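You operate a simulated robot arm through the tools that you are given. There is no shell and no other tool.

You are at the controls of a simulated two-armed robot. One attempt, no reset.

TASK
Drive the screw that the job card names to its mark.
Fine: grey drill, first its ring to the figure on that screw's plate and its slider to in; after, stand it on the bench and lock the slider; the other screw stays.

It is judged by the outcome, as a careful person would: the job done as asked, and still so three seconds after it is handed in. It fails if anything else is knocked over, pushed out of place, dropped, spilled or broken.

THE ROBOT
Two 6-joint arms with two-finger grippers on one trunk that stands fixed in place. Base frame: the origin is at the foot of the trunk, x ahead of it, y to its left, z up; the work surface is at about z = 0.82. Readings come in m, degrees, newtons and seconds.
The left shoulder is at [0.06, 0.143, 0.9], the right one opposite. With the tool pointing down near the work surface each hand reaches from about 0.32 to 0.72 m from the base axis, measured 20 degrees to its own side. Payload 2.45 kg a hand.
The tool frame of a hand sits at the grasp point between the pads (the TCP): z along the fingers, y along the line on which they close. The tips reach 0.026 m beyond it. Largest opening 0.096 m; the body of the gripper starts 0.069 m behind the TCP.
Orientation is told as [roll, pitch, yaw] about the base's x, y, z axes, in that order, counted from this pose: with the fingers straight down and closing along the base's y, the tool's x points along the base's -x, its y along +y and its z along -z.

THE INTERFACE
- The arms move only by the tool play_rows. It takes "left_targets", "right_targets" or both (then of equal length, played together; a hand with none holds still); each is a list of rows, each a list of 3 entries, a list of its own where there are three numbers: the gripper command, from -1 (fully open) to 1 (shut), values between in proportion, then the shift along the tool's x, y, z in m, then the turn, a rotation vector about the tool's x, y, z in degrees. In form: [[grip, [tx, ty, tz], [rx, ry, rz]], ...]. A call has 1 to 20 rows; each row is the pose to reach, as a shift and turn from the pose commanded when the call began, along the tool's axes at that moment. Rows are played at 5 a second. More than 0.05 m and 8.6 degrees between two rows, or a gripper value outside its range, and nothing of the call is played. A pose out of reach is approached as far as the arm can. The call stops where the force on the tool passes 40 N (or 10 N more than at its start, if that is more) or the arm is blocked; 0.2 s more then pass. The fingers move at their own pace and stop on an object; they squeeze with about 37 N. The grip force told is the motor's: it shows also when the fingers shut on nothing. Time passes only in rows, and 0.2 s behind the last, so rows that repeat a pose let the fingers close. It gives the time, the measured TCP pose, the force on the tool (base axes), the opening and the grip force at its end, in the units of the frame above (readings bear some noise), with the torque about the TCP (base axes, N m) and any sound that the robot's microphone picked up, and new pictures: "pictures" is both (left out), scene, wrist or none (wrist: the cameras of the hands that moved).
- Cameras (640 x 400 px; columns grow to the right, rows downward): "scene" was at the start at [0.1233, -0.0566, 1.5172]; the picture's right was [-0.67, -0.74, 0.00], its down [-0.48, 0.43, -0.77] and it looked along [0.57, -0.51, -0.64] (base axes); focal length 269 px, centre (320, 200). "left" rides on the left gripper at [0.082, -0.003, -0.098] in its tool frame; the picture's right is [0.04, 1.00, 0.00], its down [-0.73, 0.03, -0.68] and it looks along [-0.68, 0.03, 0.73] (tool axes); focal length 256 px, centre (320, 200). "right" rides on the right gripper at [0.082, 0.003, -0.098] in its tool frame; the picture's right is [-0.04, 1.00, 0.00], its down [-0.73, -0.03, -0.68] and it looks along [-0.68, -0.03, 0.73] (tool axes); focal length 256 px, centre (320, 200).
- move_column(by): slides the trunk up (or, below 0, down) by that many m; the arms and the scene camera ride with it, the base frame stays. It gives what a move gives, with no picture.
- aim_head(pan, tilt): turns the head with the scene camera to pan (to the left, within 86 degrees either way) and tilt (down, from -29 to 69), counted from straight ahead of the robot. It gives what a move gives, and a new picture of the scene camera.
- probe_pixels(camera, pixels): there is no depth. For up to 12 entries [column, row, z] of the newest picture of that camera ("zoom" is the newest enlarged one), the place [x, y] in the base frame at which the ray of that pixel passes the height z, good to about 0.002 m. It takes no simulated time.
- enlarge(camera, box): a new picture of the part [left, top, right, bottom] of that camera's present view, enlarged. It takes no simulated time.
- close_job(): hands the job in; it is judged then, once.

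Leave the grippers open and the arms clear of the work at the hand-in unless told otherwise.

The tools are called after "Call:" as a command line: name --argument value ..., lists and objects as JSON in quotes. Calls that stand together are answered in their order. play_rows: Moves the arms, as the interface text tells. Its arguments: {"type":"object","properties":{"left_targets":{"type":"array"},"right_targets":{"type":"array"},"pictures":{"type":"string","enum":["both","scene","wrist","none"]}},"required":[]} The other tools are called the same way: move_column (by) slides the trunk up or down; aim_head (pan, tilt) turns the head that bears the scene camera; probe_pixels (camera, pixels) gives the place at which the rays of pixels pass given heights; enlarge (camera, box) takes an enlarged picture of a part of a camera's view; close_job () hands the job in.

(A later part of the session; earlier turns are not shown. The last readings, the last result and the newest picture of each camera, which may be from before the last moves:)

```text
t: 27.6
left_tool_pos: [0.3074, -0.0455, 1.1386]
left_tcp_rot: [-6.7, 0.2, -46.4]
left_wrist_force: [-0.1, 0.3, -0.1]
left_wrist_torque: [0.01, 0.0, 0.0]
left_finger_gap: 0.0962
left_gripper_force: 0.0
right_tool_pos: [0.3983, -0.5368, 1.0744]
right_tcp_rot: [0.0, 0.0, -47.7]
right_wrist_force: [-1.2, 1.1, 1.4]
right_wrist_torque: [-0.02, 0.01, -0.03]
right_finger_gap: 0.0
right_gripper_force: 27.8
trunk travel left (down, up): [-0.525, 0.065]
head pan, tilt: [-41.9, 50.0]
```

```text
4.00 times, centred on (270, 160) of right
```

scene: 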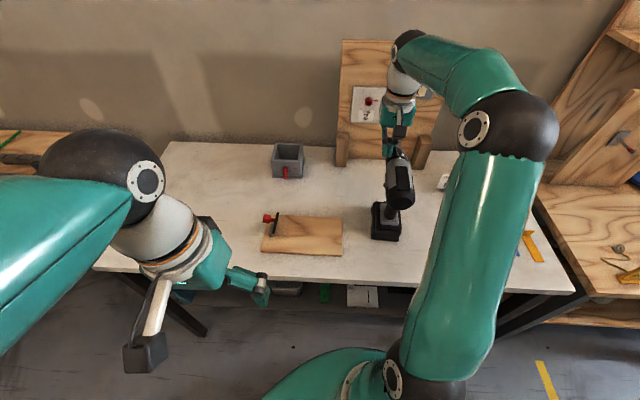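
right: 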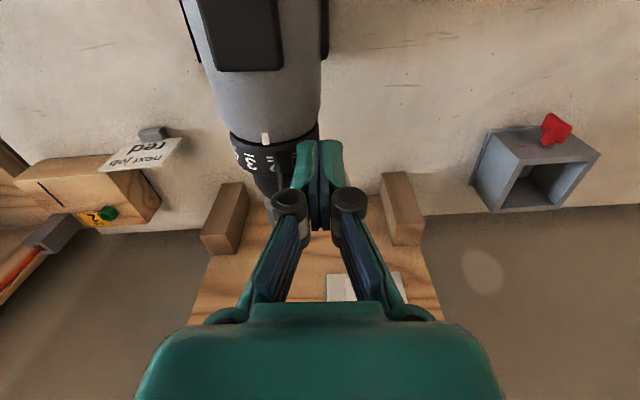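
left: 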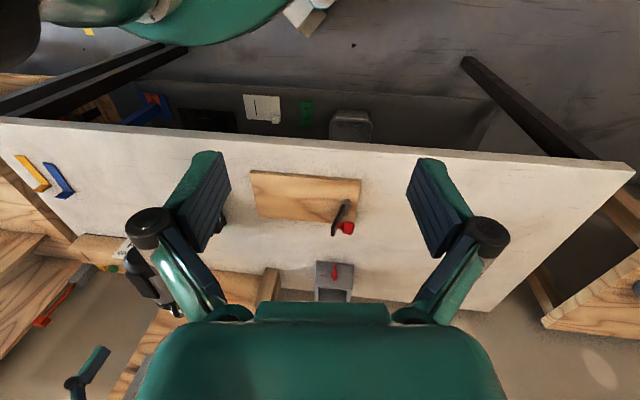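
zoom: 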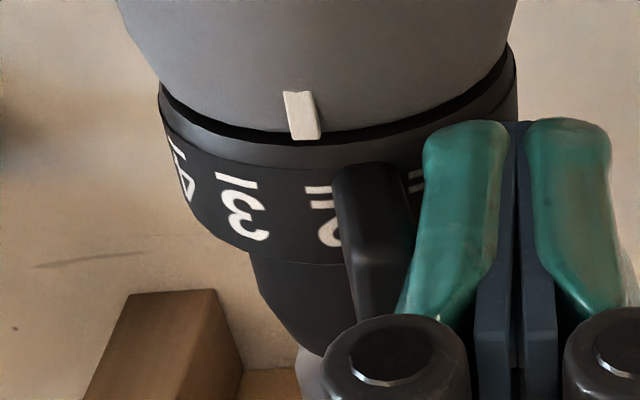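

The index now lines up with the "2" underline. I back the finger off to the left and check that the ring stays.

Call:
play_rows --right_targets '[[1, [0, 0.01, 0], [0, 0, 0]], [1, [0, 0.03, 0], [0, 0, 0]], [1, [0, 0.045, -0.02], [0, 0, 0]]]'

Call:
enlarge --camera "right" --box '[160, 100, 300, 220]'

Call:
enlarge --camera "scene" --box '[380, 135, 420, 165]'

```text
t: 28.4
left_tool_pos: [0.308, -0.0466, 1.1405]
left_tcp_rot: [-6.7, 0.1, -46.3]
left_wrist_force: [-0.5, 0.8, 0.0]
left_wrist_torque: [0.0, 0.04, 0.0]
left_finger_gap: 0.0958
left_gripper_force: 0.1
right_tool_pos: [0.4339, -0.508, 1.0946]
right_tcp_rot: [-0.1, -0.2, -47.6]
right_wrist_force: [-0.3, 0.0, 0.3]
right_wrist_torque: [-0.01, 0.04, 0.0]
right_finger_gap: 0.0
right_gripper_force: 28.9
trunk travel left (down, up): [-0.525, 0.065]
head pan, tilt: [-41.9, 50.0]
```

scene: 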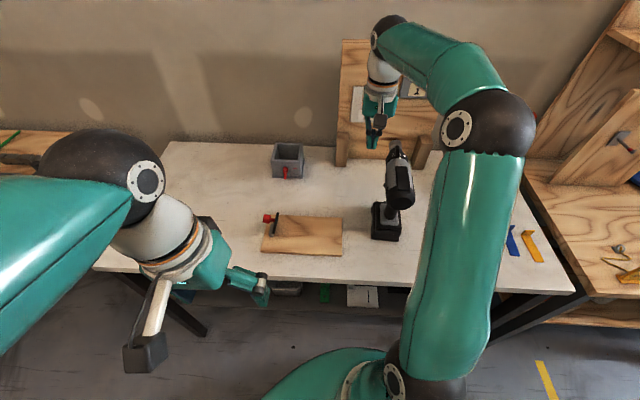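
right: 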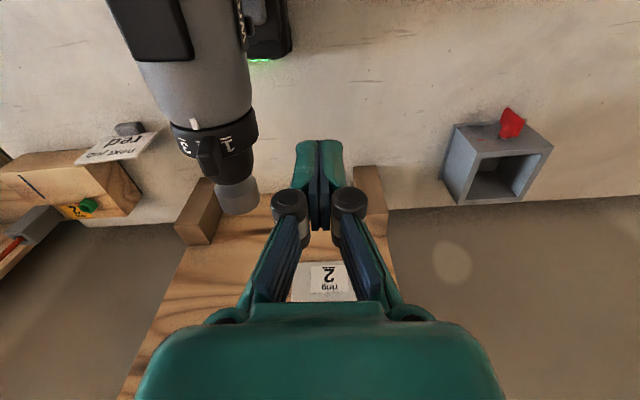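

```text
3.33 times, centred on (230, 160) of right
```

zoom: 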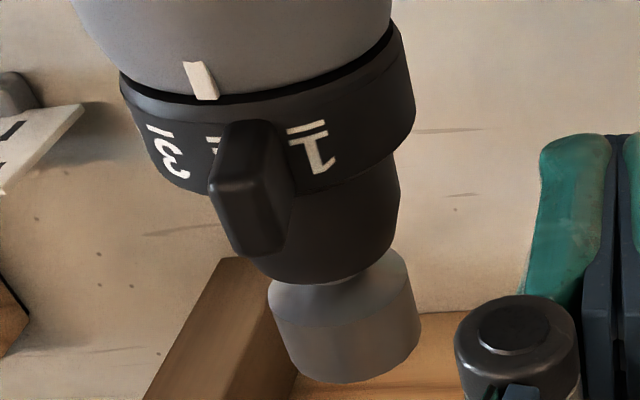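

```text
13.33 times, centred on (400, 150) of scene
```

zoom: 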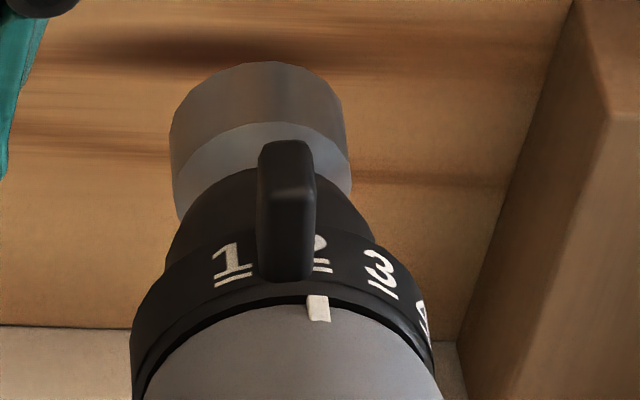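

Ring reads 2 and stays; the drill has not moved. Next the slider. By common drill convention, pressing the pin from the right side toward the left gives "in" (forward), which I'll verify when running. I bring the closed right hand over to the drill's right side, heading 42°.

Call:
play_rows --right_targets '[[1, [0, 0, -0.033], [0, 0, 0]], [1, [0, 0, -0.065], [0, 0, 0]], [1, [0.0037, -0.0205, -0.065], [0, 0, -8.16]], [1, [0.0074, -0.041, -0.065], [0, 0, -16.3]], [1, [0.0111, -0.0615, -0.065], [0, 0, -24.5]], [1, [0.0148, -0.082, -0.065], [0, 0, -32.7]], [1, [0.0185, -0.1025, -0.065], [0, 0, -40.8]], [1, [0.0223, -0.123, -0.065], [0, 0, -49]], [1, [0.026, -0.1434, -0.065], [0, 0, -57.1]], [1, [0.0297, -0.164, -0.065], [0, 0, -65.3]], [1, [0.0334, -0.1844, -0.065], [0, 0, -73.5]], [1, [0.037, -0.205, -0.065], [0, 0, -81.6]], [1, [0.0408, -0.2254, -0.065], [0, 0, -89.8]]]' --pictures "scene"

```text
t: 31.2
left_tool_pos: [0.3063, -0.0476, 1.141]
left_tcp_rot: [-6.7, 0.1, -46.4]
left_wrist_force: [-0.1, -0.2, -0.1]
left_wrist_torque: [0.02, -0.01, 0.02]
left_finger_gap: 0.0958
left_gripper_force: 0.0
right_tool_pos: [0.2385, -0.6283, 1.1601]
right_tcp_rot: [-0.2, -0.1, 42.2]
right_wrist_force: [0.0, 0.5, 0.0]
right_wrist_torque: [0.0, 0.02, 0.0]
right_finger_gap: 0.0
right_gripper_force: 28.7
trunk travel left (down, up): [-0.525, 0.065]
head pan, tilt: [-41.9, 50.0]
```

scene: 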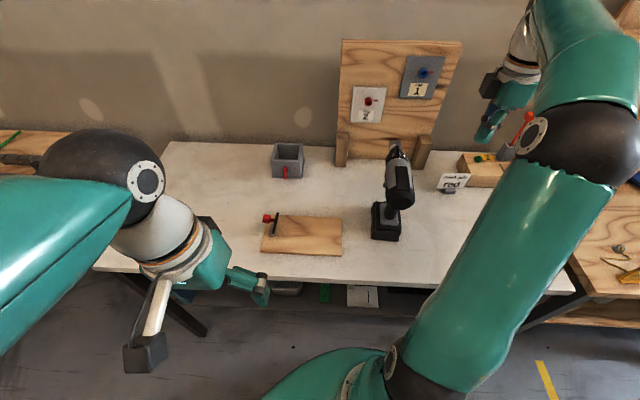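

Now tilt the hand level (tool pointing left at the drill), stopping with the fingertips about 4 cm right of the pin. I first check where the upright red key and its block stand.

Call:
probe_pixels --camera "scene" --pixels '[[460, 182, 0.82], [503, 187, 0.82], [505, 158, 0.87], [529, 116, 0.98], [440, 191, 0.82], [466, 192, 0.82]]'

Call:
play_rows --right_targets '[[1, [-0.005, 0.0006, 0.015], [0, -7.5, 0]], [1, [-0.01, 0.0012, 0.03], [0, -15, 0]], [1, [-0.015, 0.002, 0.045], [0, -22.5, 0]], [1, [-0.02, 0.0025, 0.06], [0, -30, 0]], [1, [-0.025, 0.003, 0.075], [0, -37.5, 0]], [1, [-0.03, 0.0037, 0.09], [0, -45, 0]]]'

```text
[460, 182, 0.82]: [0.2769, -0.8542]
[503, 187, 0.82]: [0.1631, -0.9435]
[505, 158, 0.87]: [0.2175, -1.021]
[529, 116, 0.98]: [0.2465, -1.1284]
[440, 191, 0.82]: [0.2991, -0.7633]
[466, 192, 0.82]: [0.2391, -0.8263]
```

```text
t: 32.6
left_tool_pos: [0.3073, -0.0466, 1.1405]
left_tcp_rot: [-6.7, 0.1, -46.3]
left_wrist_force: [0.0, -0.4, 0.2]
left_wrist_torque: [0.01, -0.01, -0.01]
left_finger_gap: 0.0959
left_gripper_force: 0.1
right_tool_pos: [0.257, -0.6073, 1.0683]
right_tcp_rot: [-0.2, -45.0, 42.3]
right_wrist_force: [0.8, -0.5, -0.2]
right_wrist_torque: [0.0, 0.01, -0.02]
right_finger_gap: 0.0001
right_gripper_force: 28.5
trunk travel left (down, up): [-0.525, 0.065]
head pan, tilt: [-41.9, 50.0]
```

scene: 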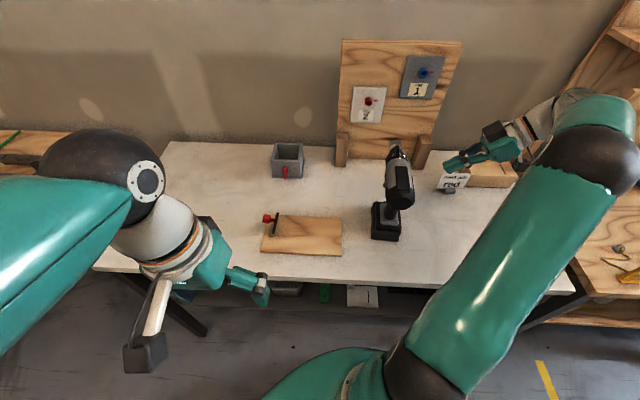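
right: 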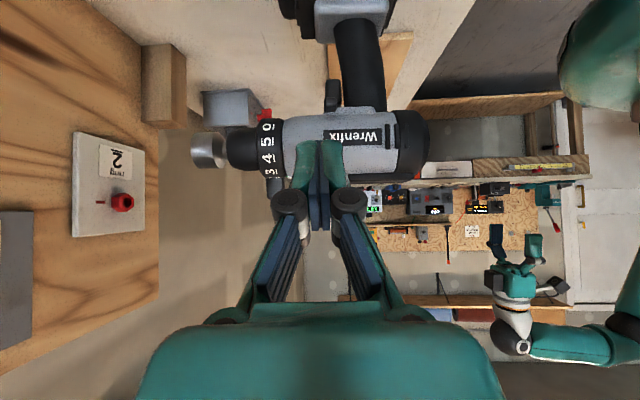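

I finish levelling the hand.

Call:
play_rows --right_targets '[[1, [0.0066, 0.0007, 0.014], [0, -7.5, 0]], [1, [0.0131, 0.0015, 0.028], [0, -15, 0]], [1, [0.0197, 0.0022, 0.042], [0, -22.5, 0]], [1, [0.0263, 0.0029, 0.056], [0, -30, 0]], [1, [0.0328, 0.0037, 0.07], [0, -37.5, 0]], [1, [0.0394, 0.0044, 0.084], [0, -45, 0]]]'

```text
t: 34.0
left_tool_pos: [0.3059, -0.0463, 1.1396]
left_tcp_rot: [-6.7, 0.2, -46.5]
left_wrist_force: [0.0, 0.2, -0.2]
left_wrist_torque: [0.01, -0.04, -0.01]
left_finger_gap: 0.096
left_gripper_force: 0.1
right_tool_pos: [0.2779, -0.5831, 0.9824]
right_tcp_rot: [-115.9, -89.9, 157.9]
right_wrist_force: [0.8, 0.2, 0.3]
right_wrist_torque: [0.01, -0.03, 0.03]
right_finger_gap: 0.0001
right_gripper_force: 28.1
trunk travel left (down, up): [-0.525, 0.065]
head pan, tilt: [-41.9, 50.0]
```

scene: 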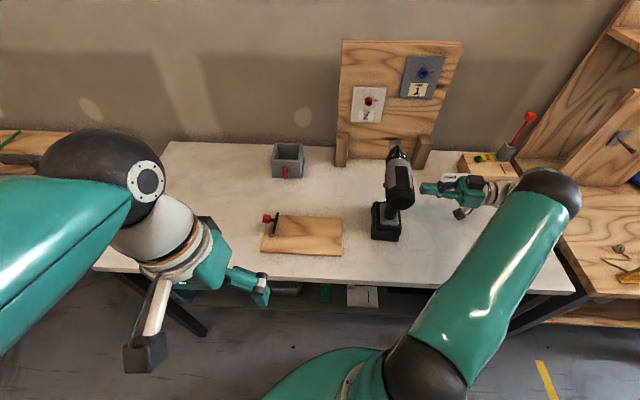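
right: 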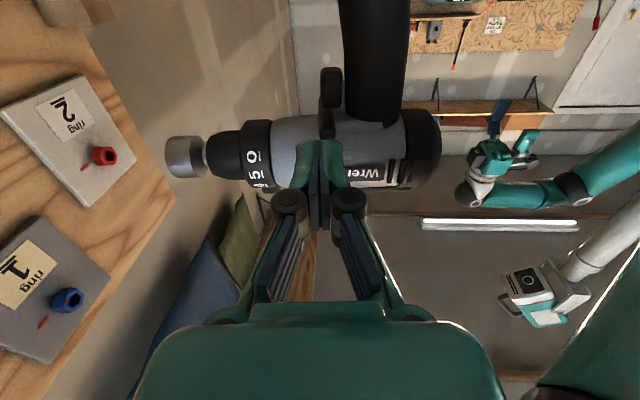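

The hand is level. I zoom at the fingertip and pin seen from below.

Call:
enlarge --camera "right" --box '[270, 50, 400, 200]'

Call:
enlarge --camera "right" --box '[300, 60, 360, 150]'

Call:
enlarge --camera "scene" --box '[370, 140, 490, 240]'

```text
2.67 times, centred on (335, 125) of right
```

zoom: 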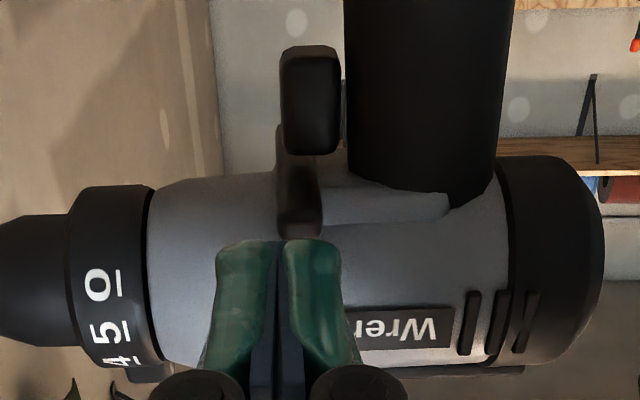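

```text
4.44 times, centred on (330, 105) of right
```

zoom: 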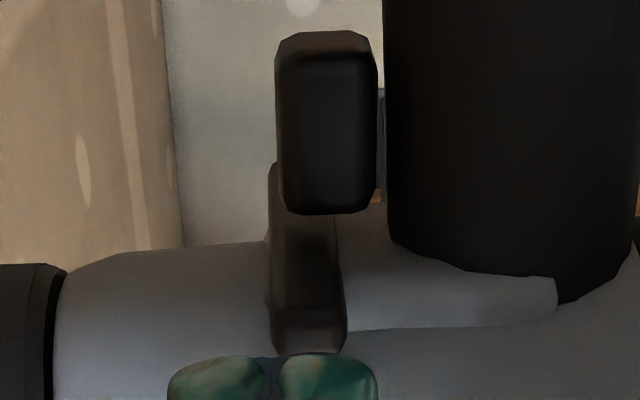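

```text
4.00 times, centred on (430, 190) of scene
```

zoom: 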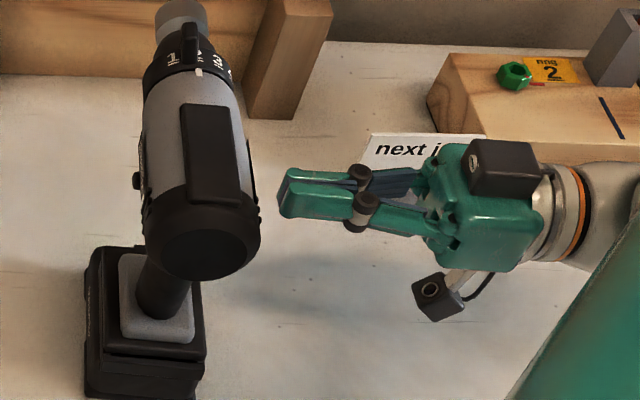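

From below I see the pin bar running across under the body; its right end is at about z 0.988 and 4 mm behind the finger's centre line. I shift 4 mm back and advance until just short of the pin.

Call:
play_rows --right_targets '[[1, [0, 0.004, 0.012], [0, 0, 0]], [1, [0, 0.004, 0.024], [0, 0, 0]], [1, [0, 0.004, 0.034], [0, 0, 0]]]'

Call:
enlarge --camera "right" --box '[270, 50, 400, 200]'

Call:
enlarge --camera "scene" --box '[370, 150, 430, 210]'

```text
t: 34.8
left_tool_pos: [0.3069, -0.0464, 1.1399]
left_tcp_rot: [-6.7, 0.1, -46.5]
left_wrist_force: [-0.6, -0.6, 0.1]
left_wrist_torque: [0.02, 0.06, 0.0]
left_finger_gap: 0.0961
left_gripper_force: 0.1
right_tool_pos: [0.2997, -0.5554, 0.9832]
right_tcp_rot: [-71.7, -89.8, 113.8]
right_wrist_force: [-0.4, -1.5, 0.8]
right_wrist_torque: [0.02, 0.01, 0.01]
right_finger_gap: 0.0059
right_gripper_force: 28.7
trunk travel left (down, up): [-0.525, 0.065]
head pan, tilt: [-41.9, 50.0]
```

scene: 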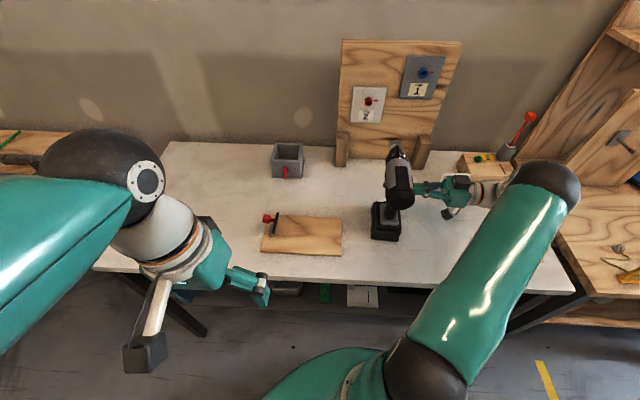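
right: 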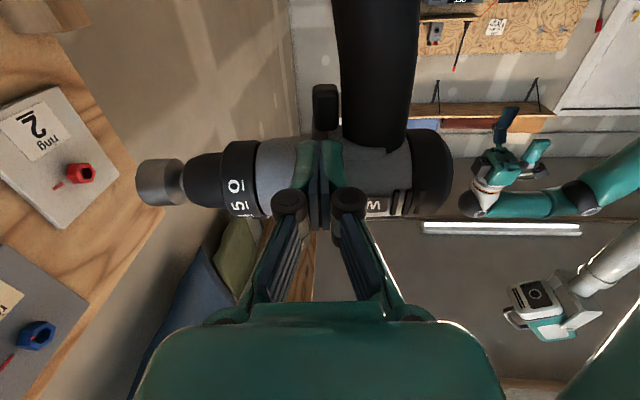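

```text
2.67 times, centred on (335, 125) of right
```

zoom: 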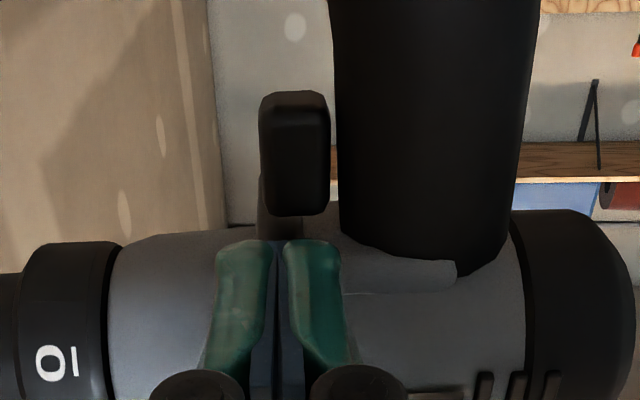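

```text
6.67 times, centred on (400, 180) of scene
```

zoom: 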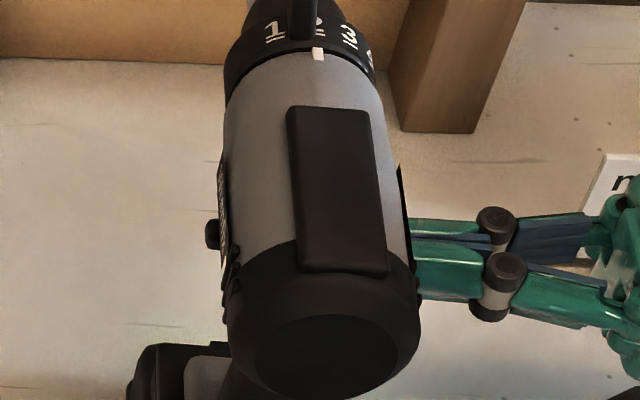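

The pin's end has wedged slightly between the two fingertips (gap 0.006). I back off 8 mm, shift 6 mm forward so that one finger meets the pin squarely, and push again in small steps.

Call:
play_rows --right_targets '[[1, [0, 0, -0.008], [0, 0, 0]], [1, [0, -0.0065, -0.008], [0, 0, 0]], [1, [0, -0.0065, -0.003], [0, 0, 0]], [1, [0, -0.0065, 0.0], [0, 0, 0]]]' --pictures "wrist"

Call:
enlarge --camera "right" --box '[270, 50, 400, 200]'

```text
t: 35.8
left_tool_pos: [0.3058, -0.0476, 1.1414]
left_tcp_rot: [-6.7, 0.2, -46.3]
left_wrist_force: [0.3, -0.1, 0.5]
left_wrist_torque: [-0.02, 0.01, 0.02]
left_finger_gap: 0.0959
left_gripper_force: 0.1
right_tool_pos: [0.3035, -0.5611, 0.983]
right_tcp_rot: [-73.3, -89.9, 115.4]
right_wrist_force: [-1.5, 0.4, 0.1]
right_wrist_torque: [0.01, -0.02, -0.01]
right_finger_gap: 0.0
right_gripper_force: 28.8
trunk travel left (down, up): [-0.525, 0.065]
head pan, tilt: [-41.9, 50.0]
```

right: 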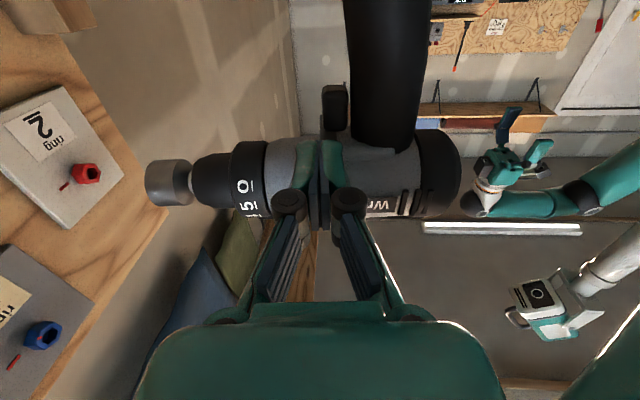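

```text
2.67 times, centred on (335, 125) of right
```

zoom: 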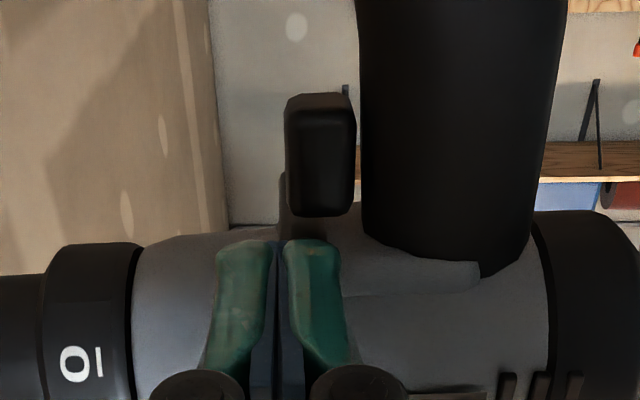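

Fingers are shut again and the rear finger faces the pin. I push left in 2 mm steps.

Call:
play_rows --right_targets '[[1, [0, 0, 0.002], [0, 0, 0]], [1, [0, 0, 0.004], [0, 0, 0]], [1, [0, 0, 0.006], [0, 0, 0]]]'

Call:
enlarge --camera "right" --box '[270, 50, 400, 200]'

Call:
enlarge --camera "scene" --box '[370, 150, 430, 210]'

```text
t: 36.6
left_tool_pos: [0.3059, -0.0459, 1.1399]
left_tcp_rot: [-6.7, 0.1, -46.4]
left_wrist_force: [-0.3, 0.5, -0.1]
left_wrist_torque: [0.02, -0.04, -0.02]
left_finger_gap: 0.096
left_gripper_force: 0.1
right_tool_pos: [0.3092, -0.5572, 0.9821]
right_tcp_rot: [-70.4, -89.8, 112.3]
right_wrist_force: [-0.9, -1.1, 0.2]
right_wrist_torque: [0.01, 0.0, -0.02]
right_finger_gap: 0.0001
right_gripper_force: 28.2
trunk travel left (down, up): [-0.525, 0.065]
head pan, tilt: [-41.9, 50.0]
```

scene: 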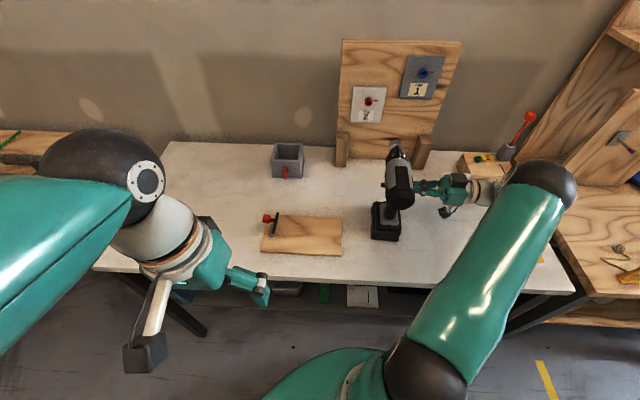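
right: 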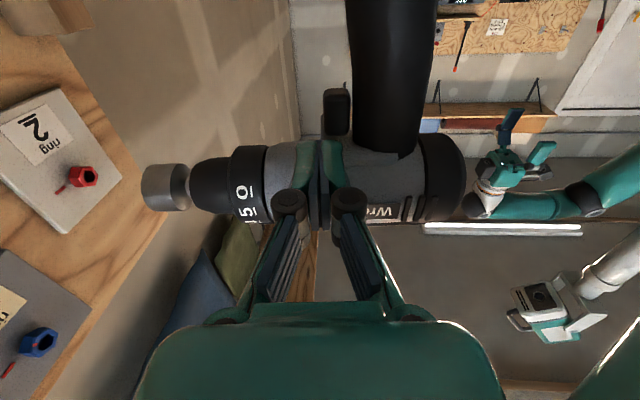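

```text
2.67 times, centred on (335, 125) of right
```

zoom: 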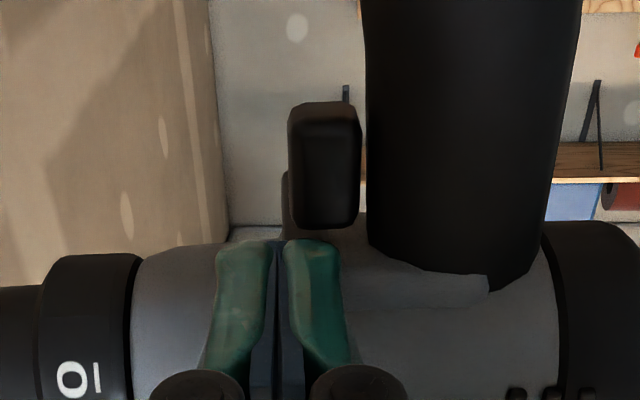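

```text
6.67 times, centred on (400, 180) of scene
```

zoom: 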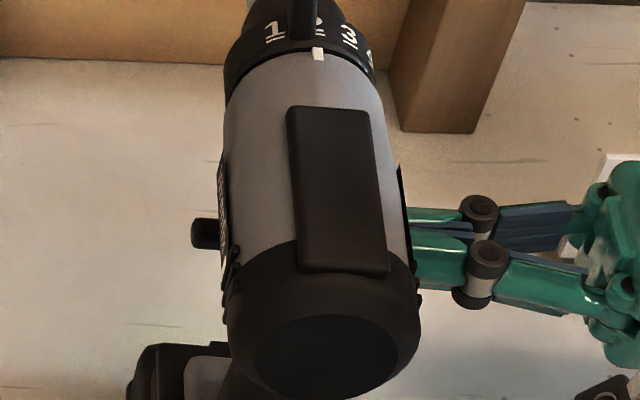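

The pin moves: its left end went from (206,233) to (192,233) in the zoom, and the drill stands still. I push on until the end of its stroke.

Call:
play_rows --right_targets '[[1, [0, 0, 0.002], [0, 0, 0]], [1, [0, 0, 0.004], [0, 0, 0]]]'

Call:
enlarge --camera "right" --box '[270, 50, 400, 200]'

Call:
enlarge --camera "scene" --box '[370, 150, 430, 210]'

```text
t: 37.2
left_tool_pos: [0.3064, -0.0472, 1.1396]
left_tcp_rot: [-6.6, 0.0, -46.5]
left_wrist_force: [-0.1, -0.1, 0.0]
left_wrist_torque: [-0.03, 0.03, -0.02]
left_finger_gap: 0.0959
left_gripper_force: 0.0
right_tool_pos: [0.3128, -0.5545, 0.9831]
right_tcp_rot: [-86.1, -89.8, 128.2]
right_wrist_force: [-2.8, -2.5, 2.4]
right_wrist_torque: [0.04, -0.05, 0.01]
right_finger_gap: 0.0001
right_gripper_force: 28.4
trunk travel left (down, up): [-0.525, 0.065]
head pan, tilt: [-41.9, 50.0]
```

scene: 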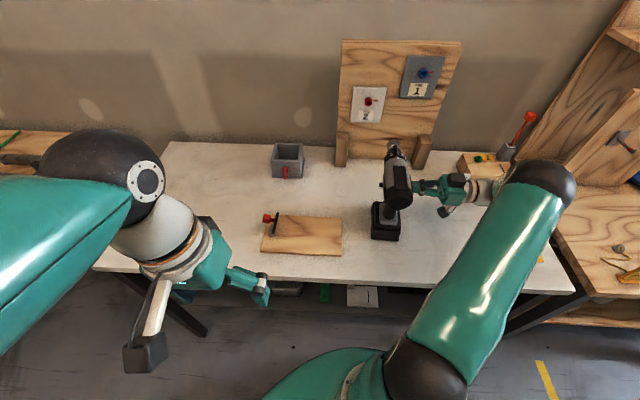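
right: 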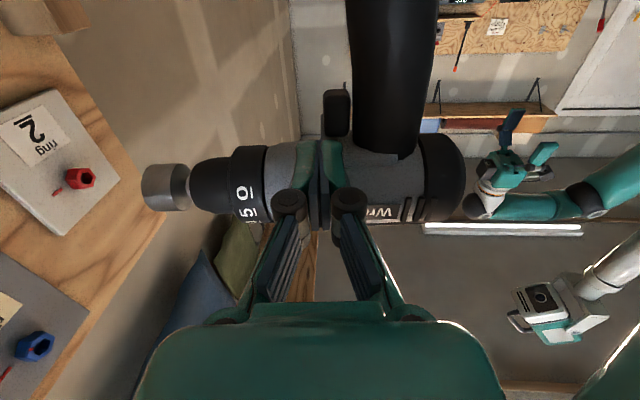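

```text
2.67 times, centred on (335, 125) of right
```

zoom: 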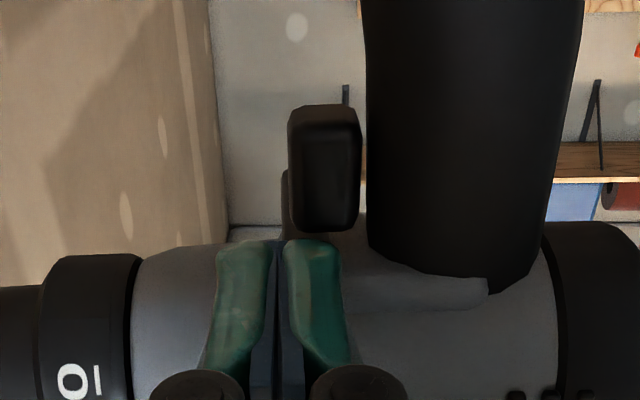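

```text
6.67 times, centred on (400, 180) of scene
```

zoom: 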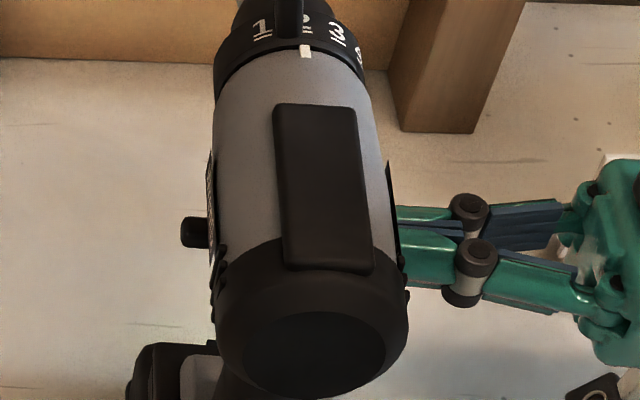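

The pin hit its stop (drill began to lean a little). I back away at once and check that the drill stands and the pin stays left.

Call:
play_rows --right_targets '[[1, [0, 0, -0.006], [0, 0, 0]], [1, [0, 0, -0.02], [0, 0, 0]], [1, [0, 0, -0.045], [0, 0, 0]], [1, [0, 0, -0.06], [0, 0, 0]]]'

Call:
enlarge --camera "right" --box '[270, 50, 400, 200]'

Call:
enlarge --camera "scene" --box '[370, 150, 430, 210]'

```text
t: 38.2
left_tool_pos: [0.3048, -0.0462, 1.1401]
left_tcp_rot: [-6.8, 0.2, -46.4]
left_wrist_force: [0.9, -0.2, -0.2]
left_wrist_torque: [-0.02, 0.01, 0.04]
left_finger_gap: 0.0959
left_gripper_force: 0.0
right_tool_pos: [0.2678, -0.5953, 0.9817]
right_tcp_rot: [-70.5, -89.8, 112.5]
right_wrist_force: [0.2, -0.3, -0.5]
right_wrist_torque: [0.0, 0.03, 0.01]
right_finger_gap: 0.0001
right_gripper_force: 28.1
trunk travel left (down, up): [-0.525, 0.065]
head pan, tilt: [-41.9, 50.0]
```

scene: 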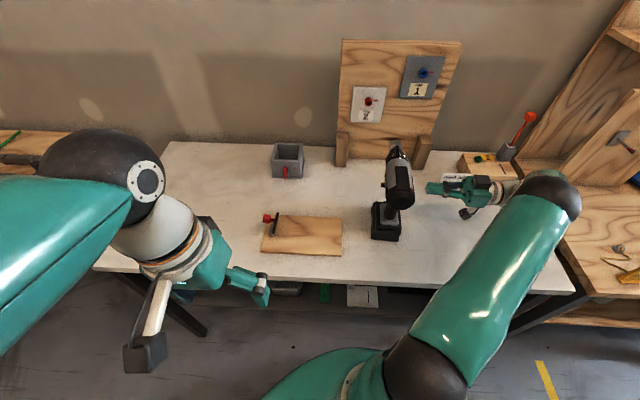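
right: 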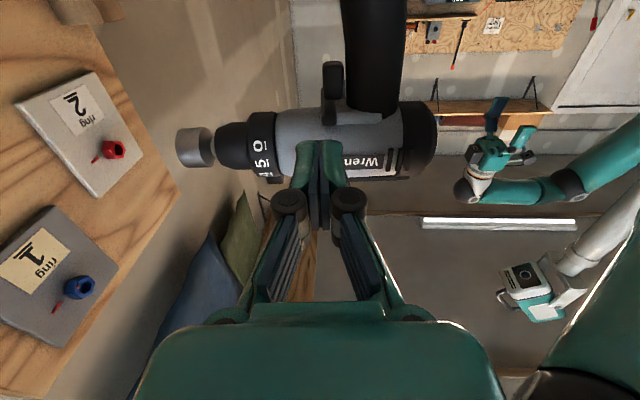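

```text
2.67 times, centred on (335, 125) of right
```

zoom: 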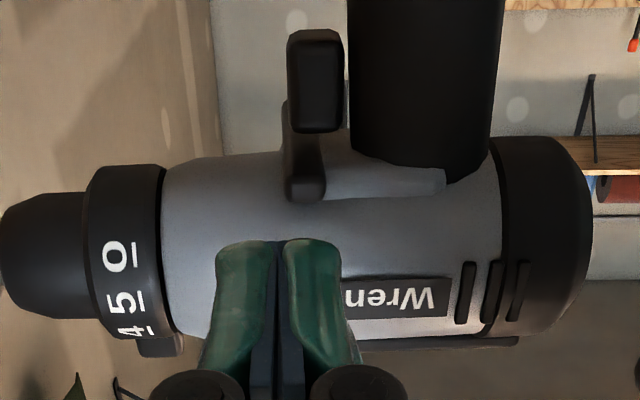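

```text
6.67 times, centred on (400, 180) of scene
```

zoom: 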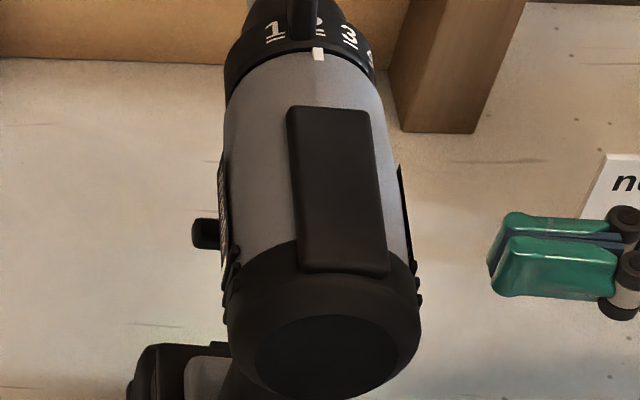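

The drill stands upright where it was and the pin stays left. Now I measure the red screw exactly: zoom in the right camera at (113,150) and in the scene at (369,101).

Call:
enlarge --camera "right" --box '[85, 125, 145, 175]'

Call:
enlarge --camera "scene" --box '[355, 85, 385, 115]'

Call:
enlarge --camera "scene" --box '[330, 35, 470, 175]'

```text
8.00 times, centred on (115, 150) of right
```

zoom: 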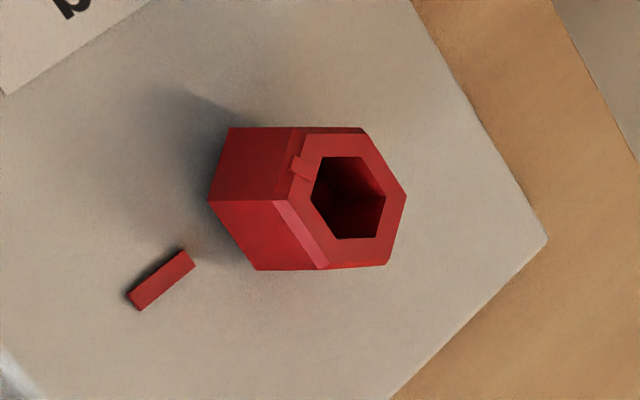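

```text
13.33 times, centred on (370, 100) of scene
```

zoom: 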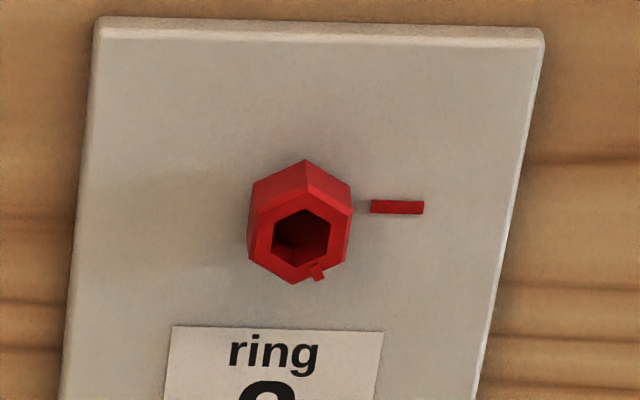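

```text
2.86 times, centred on (400, 105) of scene
```

zoom: 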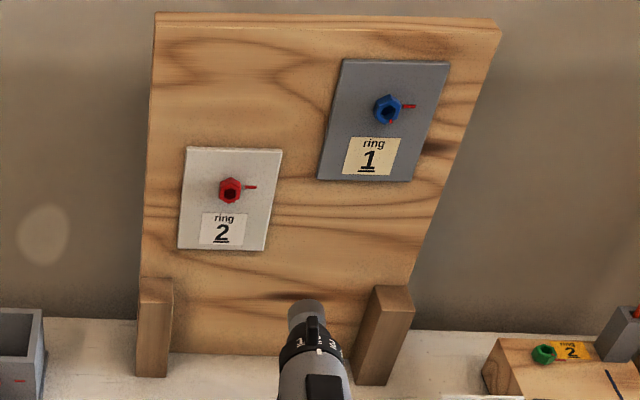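

Call:
probe_pixels --camera "right" --pixels '[[119, 150, 1.04], [119, 150, 1.05], [119, 150, 1.06], [119, 150, 1.07], [119, 150, 1.08], [102, 155, 1.06], [102, 155, 1.07]]'

Call:
probe_pixels --camera "scene" --pixels '[[368.6, 102.6, 1.04], [368.6, 102.6, 1.05], [368.6, 102.6, 1.06], [368.6, 102.6, 1.07], [368.6, 102.6, 1.08], [369, 99, 1.06], [369, 99, 1.07]]'

```text
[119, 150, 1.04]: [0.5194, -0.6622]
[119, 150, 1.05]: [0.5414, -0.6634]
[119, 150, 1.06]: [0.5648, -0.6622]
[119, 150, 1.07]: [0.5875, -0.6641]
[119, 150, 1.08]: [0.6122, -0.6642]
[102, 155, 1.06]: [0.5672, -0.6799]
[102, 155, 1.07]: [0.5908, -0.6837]
```

```text
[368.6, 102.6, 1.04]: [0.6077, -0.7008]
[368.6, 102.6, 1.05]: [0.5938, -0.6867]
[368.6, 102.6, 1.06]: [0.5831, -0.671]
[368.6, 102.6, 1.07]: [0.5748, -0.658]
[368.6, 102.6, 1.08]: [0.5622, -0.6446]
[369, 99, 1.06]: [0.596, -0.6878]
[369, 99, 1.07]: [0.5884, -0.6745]
```

The screw head's front centre is at (0.578, -0.664, 1.065), board heading about -45.3°. Before gripping, I test with the empty open hand whether the right arm can reach the driving pose (same x,y, higher at z=1.20 to pass clear over the drill). First raise.

Call:
play_rows --right_targets '[[-1, [-0.044, 0, 0], [0, 0, 0]], [-1, [-0.088, 0, 0], [0, 0, 0]], [-1, [-0.131, 0, 0], [0, 0, 0]], [-1, [-0.175, 0, 0], [0, 0, 0]], [-1, [-0.218, 0, 0], [0, 0, 0]]]' --pictures "scene"

```text
t: 39.4
left_tool_pos: [0.3061, -0.0459, 1.1401]
left_tcp_rot: [-6.7, 0.1, -46.4]
left_wrist_force: [0.8, -0.2, -0.3]
left_wrist_torque: [0.01, 0.01, -0.01]
left_finger_gap: 0.0961
left_gripper_force: 0.0
right_tool_pos: [0.3141, -0.563, 1.1732]
right_tcp_rot: [-27.0, -89.7, 68.5]
right_wrist_force: [-0.3, -0.3, -0.5]
right_wrist_torque: [0.01, -0.03, 0.01]
right_finger_gap: 0.096
right_gripper_force: 0.2
right hand out of reach, approached as far as the arm can: row 1, 2, 3, 4, 5
trunk travel left (down, up): [-0.525, 0.065]
head pan, tilt: [-41.9, 50.0]
```

scene: 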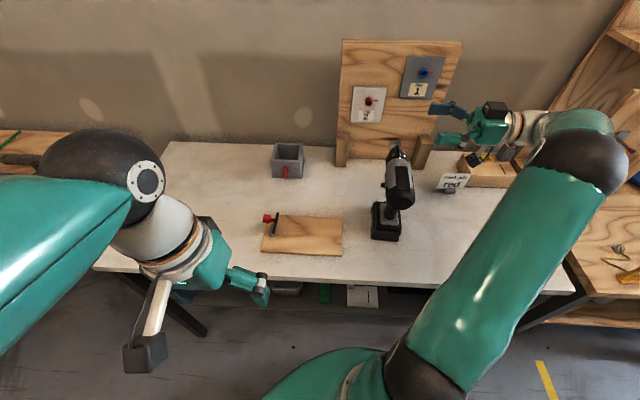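

The raise was limited by reach (the hand drifted left), so reach is tight at height. Raising the trunk by 0.06 m brings the shoulder nearer the working height and gives margin.

Call:
move_column --by 0.06

```text
t: 40.4
left_tool_pos: [0.3066, -0.0478, 1.1995]
left_tcp_rot: [-6.7, 0.1, -46.4]
left_wrist_force: [0.2, -0.3, 0.0]
left_wrist_torque: [0.0, 0.01, -0.02]
left_finger_gap: 0.0961
left_gripper_force: 0.0
right_tool_pos: [0.3151, -0.5639, 1.2316]
right_tcp_rot: [-24.3, -89.7, 65.9]
right_wrist_force: [-0.8, 0.1, 0.1]
right_wrist_torque: [-0.03, 0.05, -0.01]
right_finger_gap: 0.0959
right_gripper_force: 0.0
trunk travel left (down, up): [-0.585, 0.005]
head pan, tilt: [-41.9, 50.0]
```

Now I bring the open right hand down to the pre-grasp on the drill's right side: TCP level with the trigger (z 0.966), 10 cm right of the drill axis.

Call:
play_rows --right_targets '[[-1, [0.033, 0.01, -0.0125], [-0.2, 0, 0]], [-1, [0.066, 0.02, -0.025], [-0.4, 0, 0]], [-1, [0.099, 0.03, -0.0375], [-0.6, 0, 0]], [-1, [0.1316, 0.0397, -0.0497], [-0.6, 0, 0]], [-1, [0.176, 0.0397, -0.0497], [-0.6, 0, 0]], [-1, [0.221, 0.0397, -0.0497], [-0.6, 0, 0]], [-1, [0.2656, 0.0397, -0.0497], [-0.6, 0, 0]]]'

```text
t: 42.0
left_tool_pos: [0.307, -0.048, 1.1998]
left_tcp_rot: [-6.7, 0.1, -46.4]
left_wrist_force: [-0.4, 0.3, 0.0]
left_wrist_torque: [0.02, 0.02, -0.02]
left_finger_gap: 0.0961
left_gripper_force: 0.1
right_tool_pos: [0.2499, -0.5671, 0.9631]
right_tcp_rot: [-30.4, -89.7, 72.7]
right_wrist_force: [0.4, 0.2, -0.3]
right_wrist_torque: [-0.01, -0.03, 0.02]
right_finger_gap: 0.0962
right_gripper_force: 0.0
right hand out of reach, approached as far as the arm can: row 2, 3, 4
trunk travel left (down, up): [-0.585, 0.005]
head pan, tilt: [-41.9, 50.0]
```

scene: 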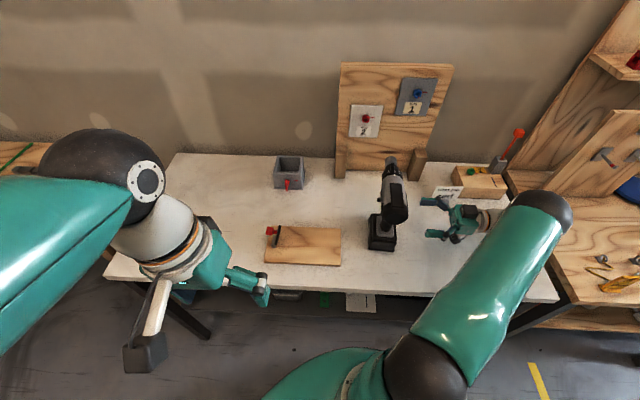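
right: 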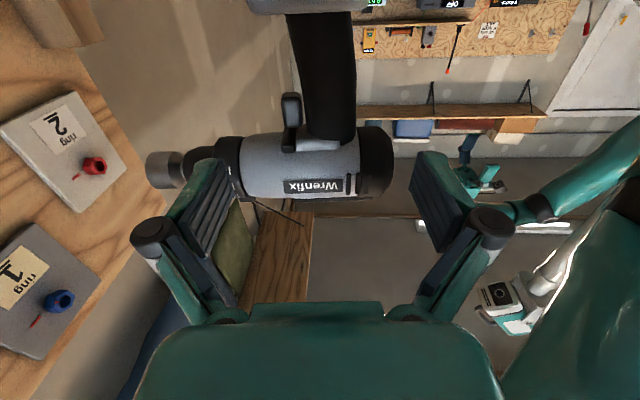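

Aligned: trigger and handle lie midway between the fingers. I zoom to check heights, then advance.

Call:
enlarge --camera "right" --box '[240, 50, 400, 200]'

Call:
enlarge --camera "scene" --box '[360, 150, 500, 260]'

```text
2.67 times, centred on (320, 125) of right
```

zoom: 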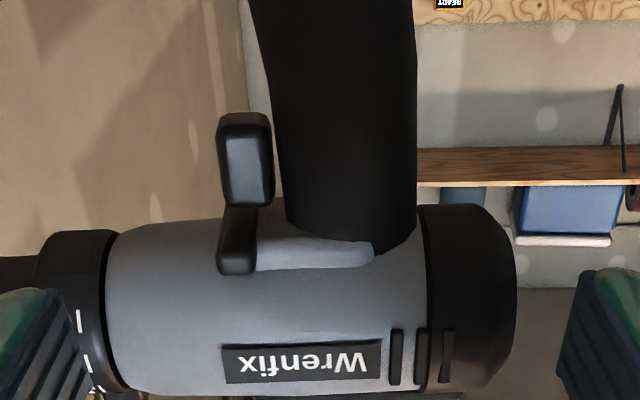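

```text
3.64 times, centred on (430, 205) of scene
```

zoom: 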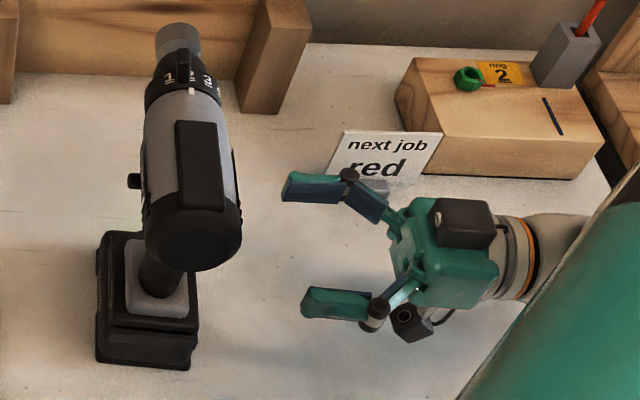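

Heights fit: trigger z 0.951–0.979, pin clear above the fingers. I advance 0.10 m so the handle sits at the grasp point, fingers still open.

Call:
play_rows --right_targets '[[-1, [0, 0, 0.03], [0, 0, 0]], [-1, [0, 0, 0.06], [0, 0, 0]], [-1, [0, 0, 0.085], [0, 0, 0]], [-1, [0, 0, 0.1], [0, 0, 0]]]'

Call:
enlarge --camera "right" --box '[180, 20, 460, 220]'

Call:
enlarge --camera "scene" --box '[350, 140, 450, 260]'

```text
t: 43.0
left_tool_pos: [0.3062, -0.0462, 1.1999]
left_tcp_rot: [-6.8, 0.1, -46.3]
left_wrist_force: [-0.5, -0.4, 0.3]
left_wrist_torque: [-0.03, -0.03, -0.01]
left_finger_gap: 0.0961
left_gripper_force: 0.0
right_tool_pos: [0.325, -0.4987, 0.9651]
right_tcp_rot: [-30.6, -89.5, 72.7]
right_wrist_force: [0.0, 0.1, 0.7]
right_wrist_torque: [-0.02, 0.03, 0.01]
right_finger_gap: 0.096
right_gripper_force: 0.1
trunk travel left (down, up): [-0.585, 0.005]
head pan, tilt: [-41.9, 50.0]
```

scene: 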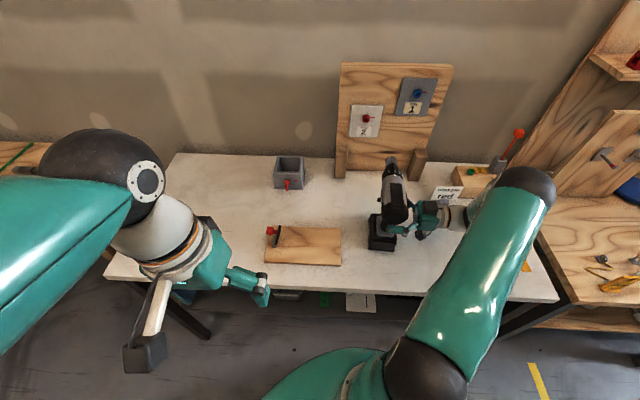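
right: 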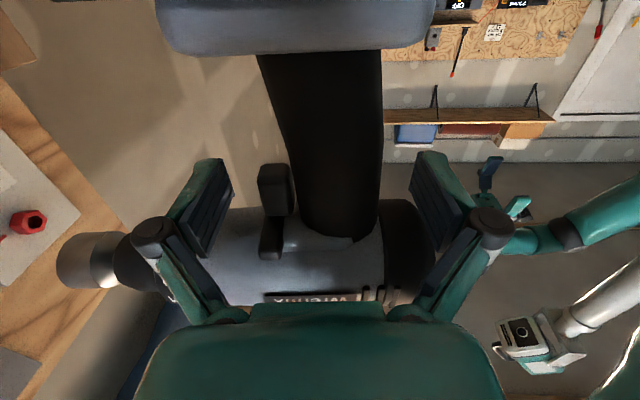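

```text
2.00 times, centred on (320, 120) of right
```

zoom: 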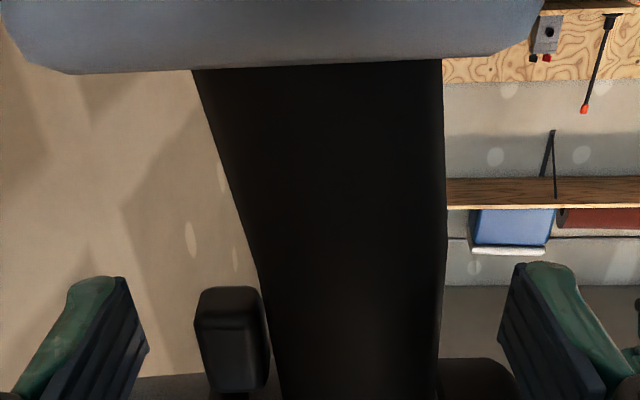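

```text
3.33 times, centred on (400, 200) of scene
```

zoom: 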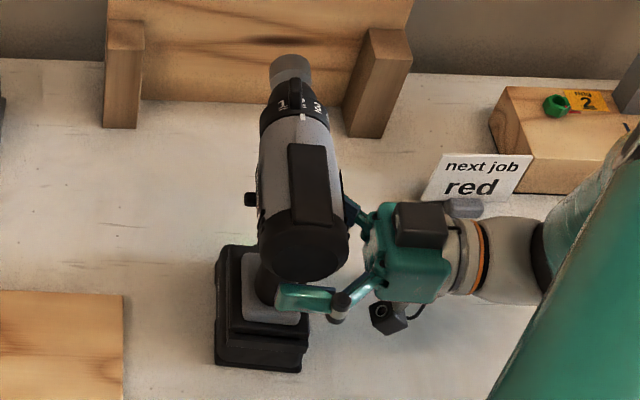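

Handle and trigger are between the fingers. I close the gripper (this will pull the trigger) and watch.

Call:
play_rows --right_targets '[[1, [0, 0, 0], [0, 0, 0]], [1, [0, 0, 0], [0, 0, 0]], [1, [0, 0, 0], [0, 0, 0]], [1, [0, 0, 0], [0, 0, 0]]]'

Call:
enlarge --camera "right" --box '[180, 20, 460, 220]'

Call:
enlarge --camera "scene" --box '[350, 140, 450, 260]'

```text
t: 44.0
left_tool_pos: [0.3056, -0.0467, 1.1999]
left_tcp_rot: [-6.7, 0.0, -46.4]
left_wrist_force: [0.0, 0.1, 0.2]
left_wrist_torque: [-0.05, -0.01, 0.03]
left_finger_gap: 0.0962
left_gripper_force: 0.1
right_tool_pos: [0.3253, -0.4983, 0.9658]
right_tcp_rot: [-32.4, -89.8, 74.7]
right_wrist_force: [-4.7, 3.1, -0.3]
right_wrist_torque: [-0.24, -0.04, -0.11]
right_finger_gap: 0.0426
right_gripper_force: 36.8
trunk travel left (down, up): [-0.585, 0.005]
head pan, tilt: [-41.9, 50.0]
```

scene: 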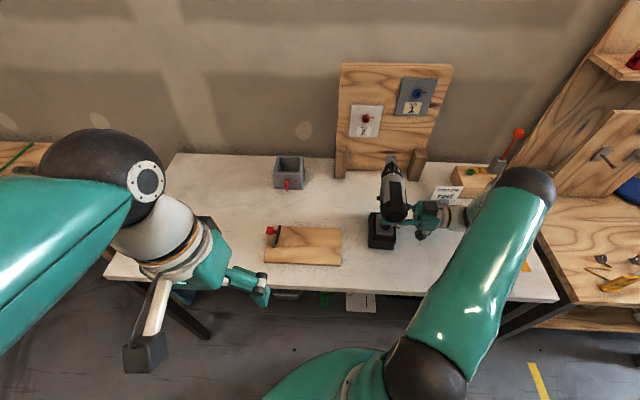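
right: 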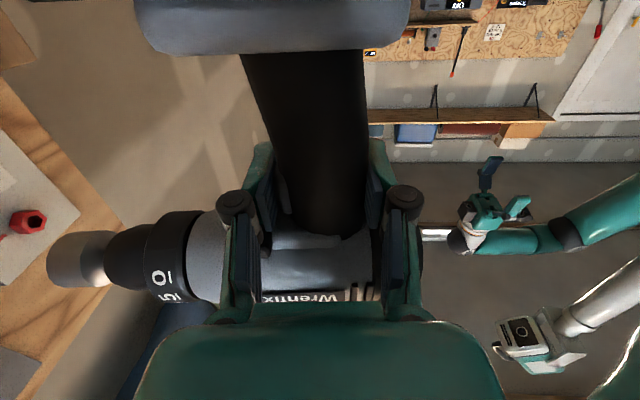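

```text
2.00 times, centred on (320, 120) of right
```

zoom: 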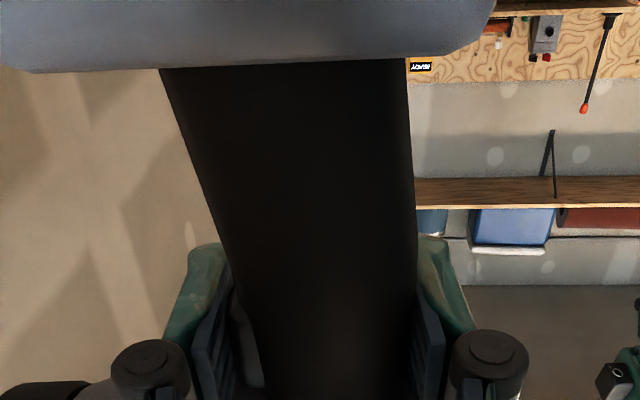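

```text
3.33 times, centred on (400, 200) of scene
```

zoom: 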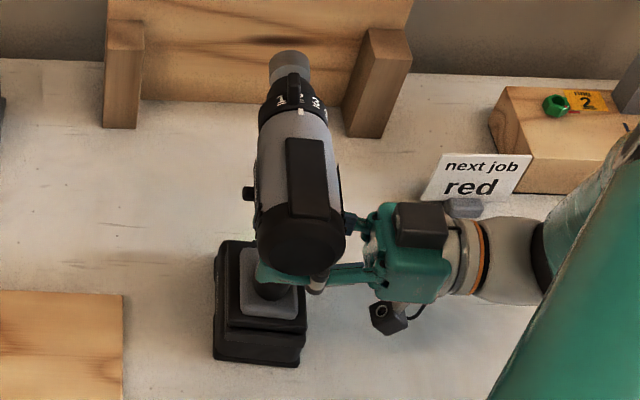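

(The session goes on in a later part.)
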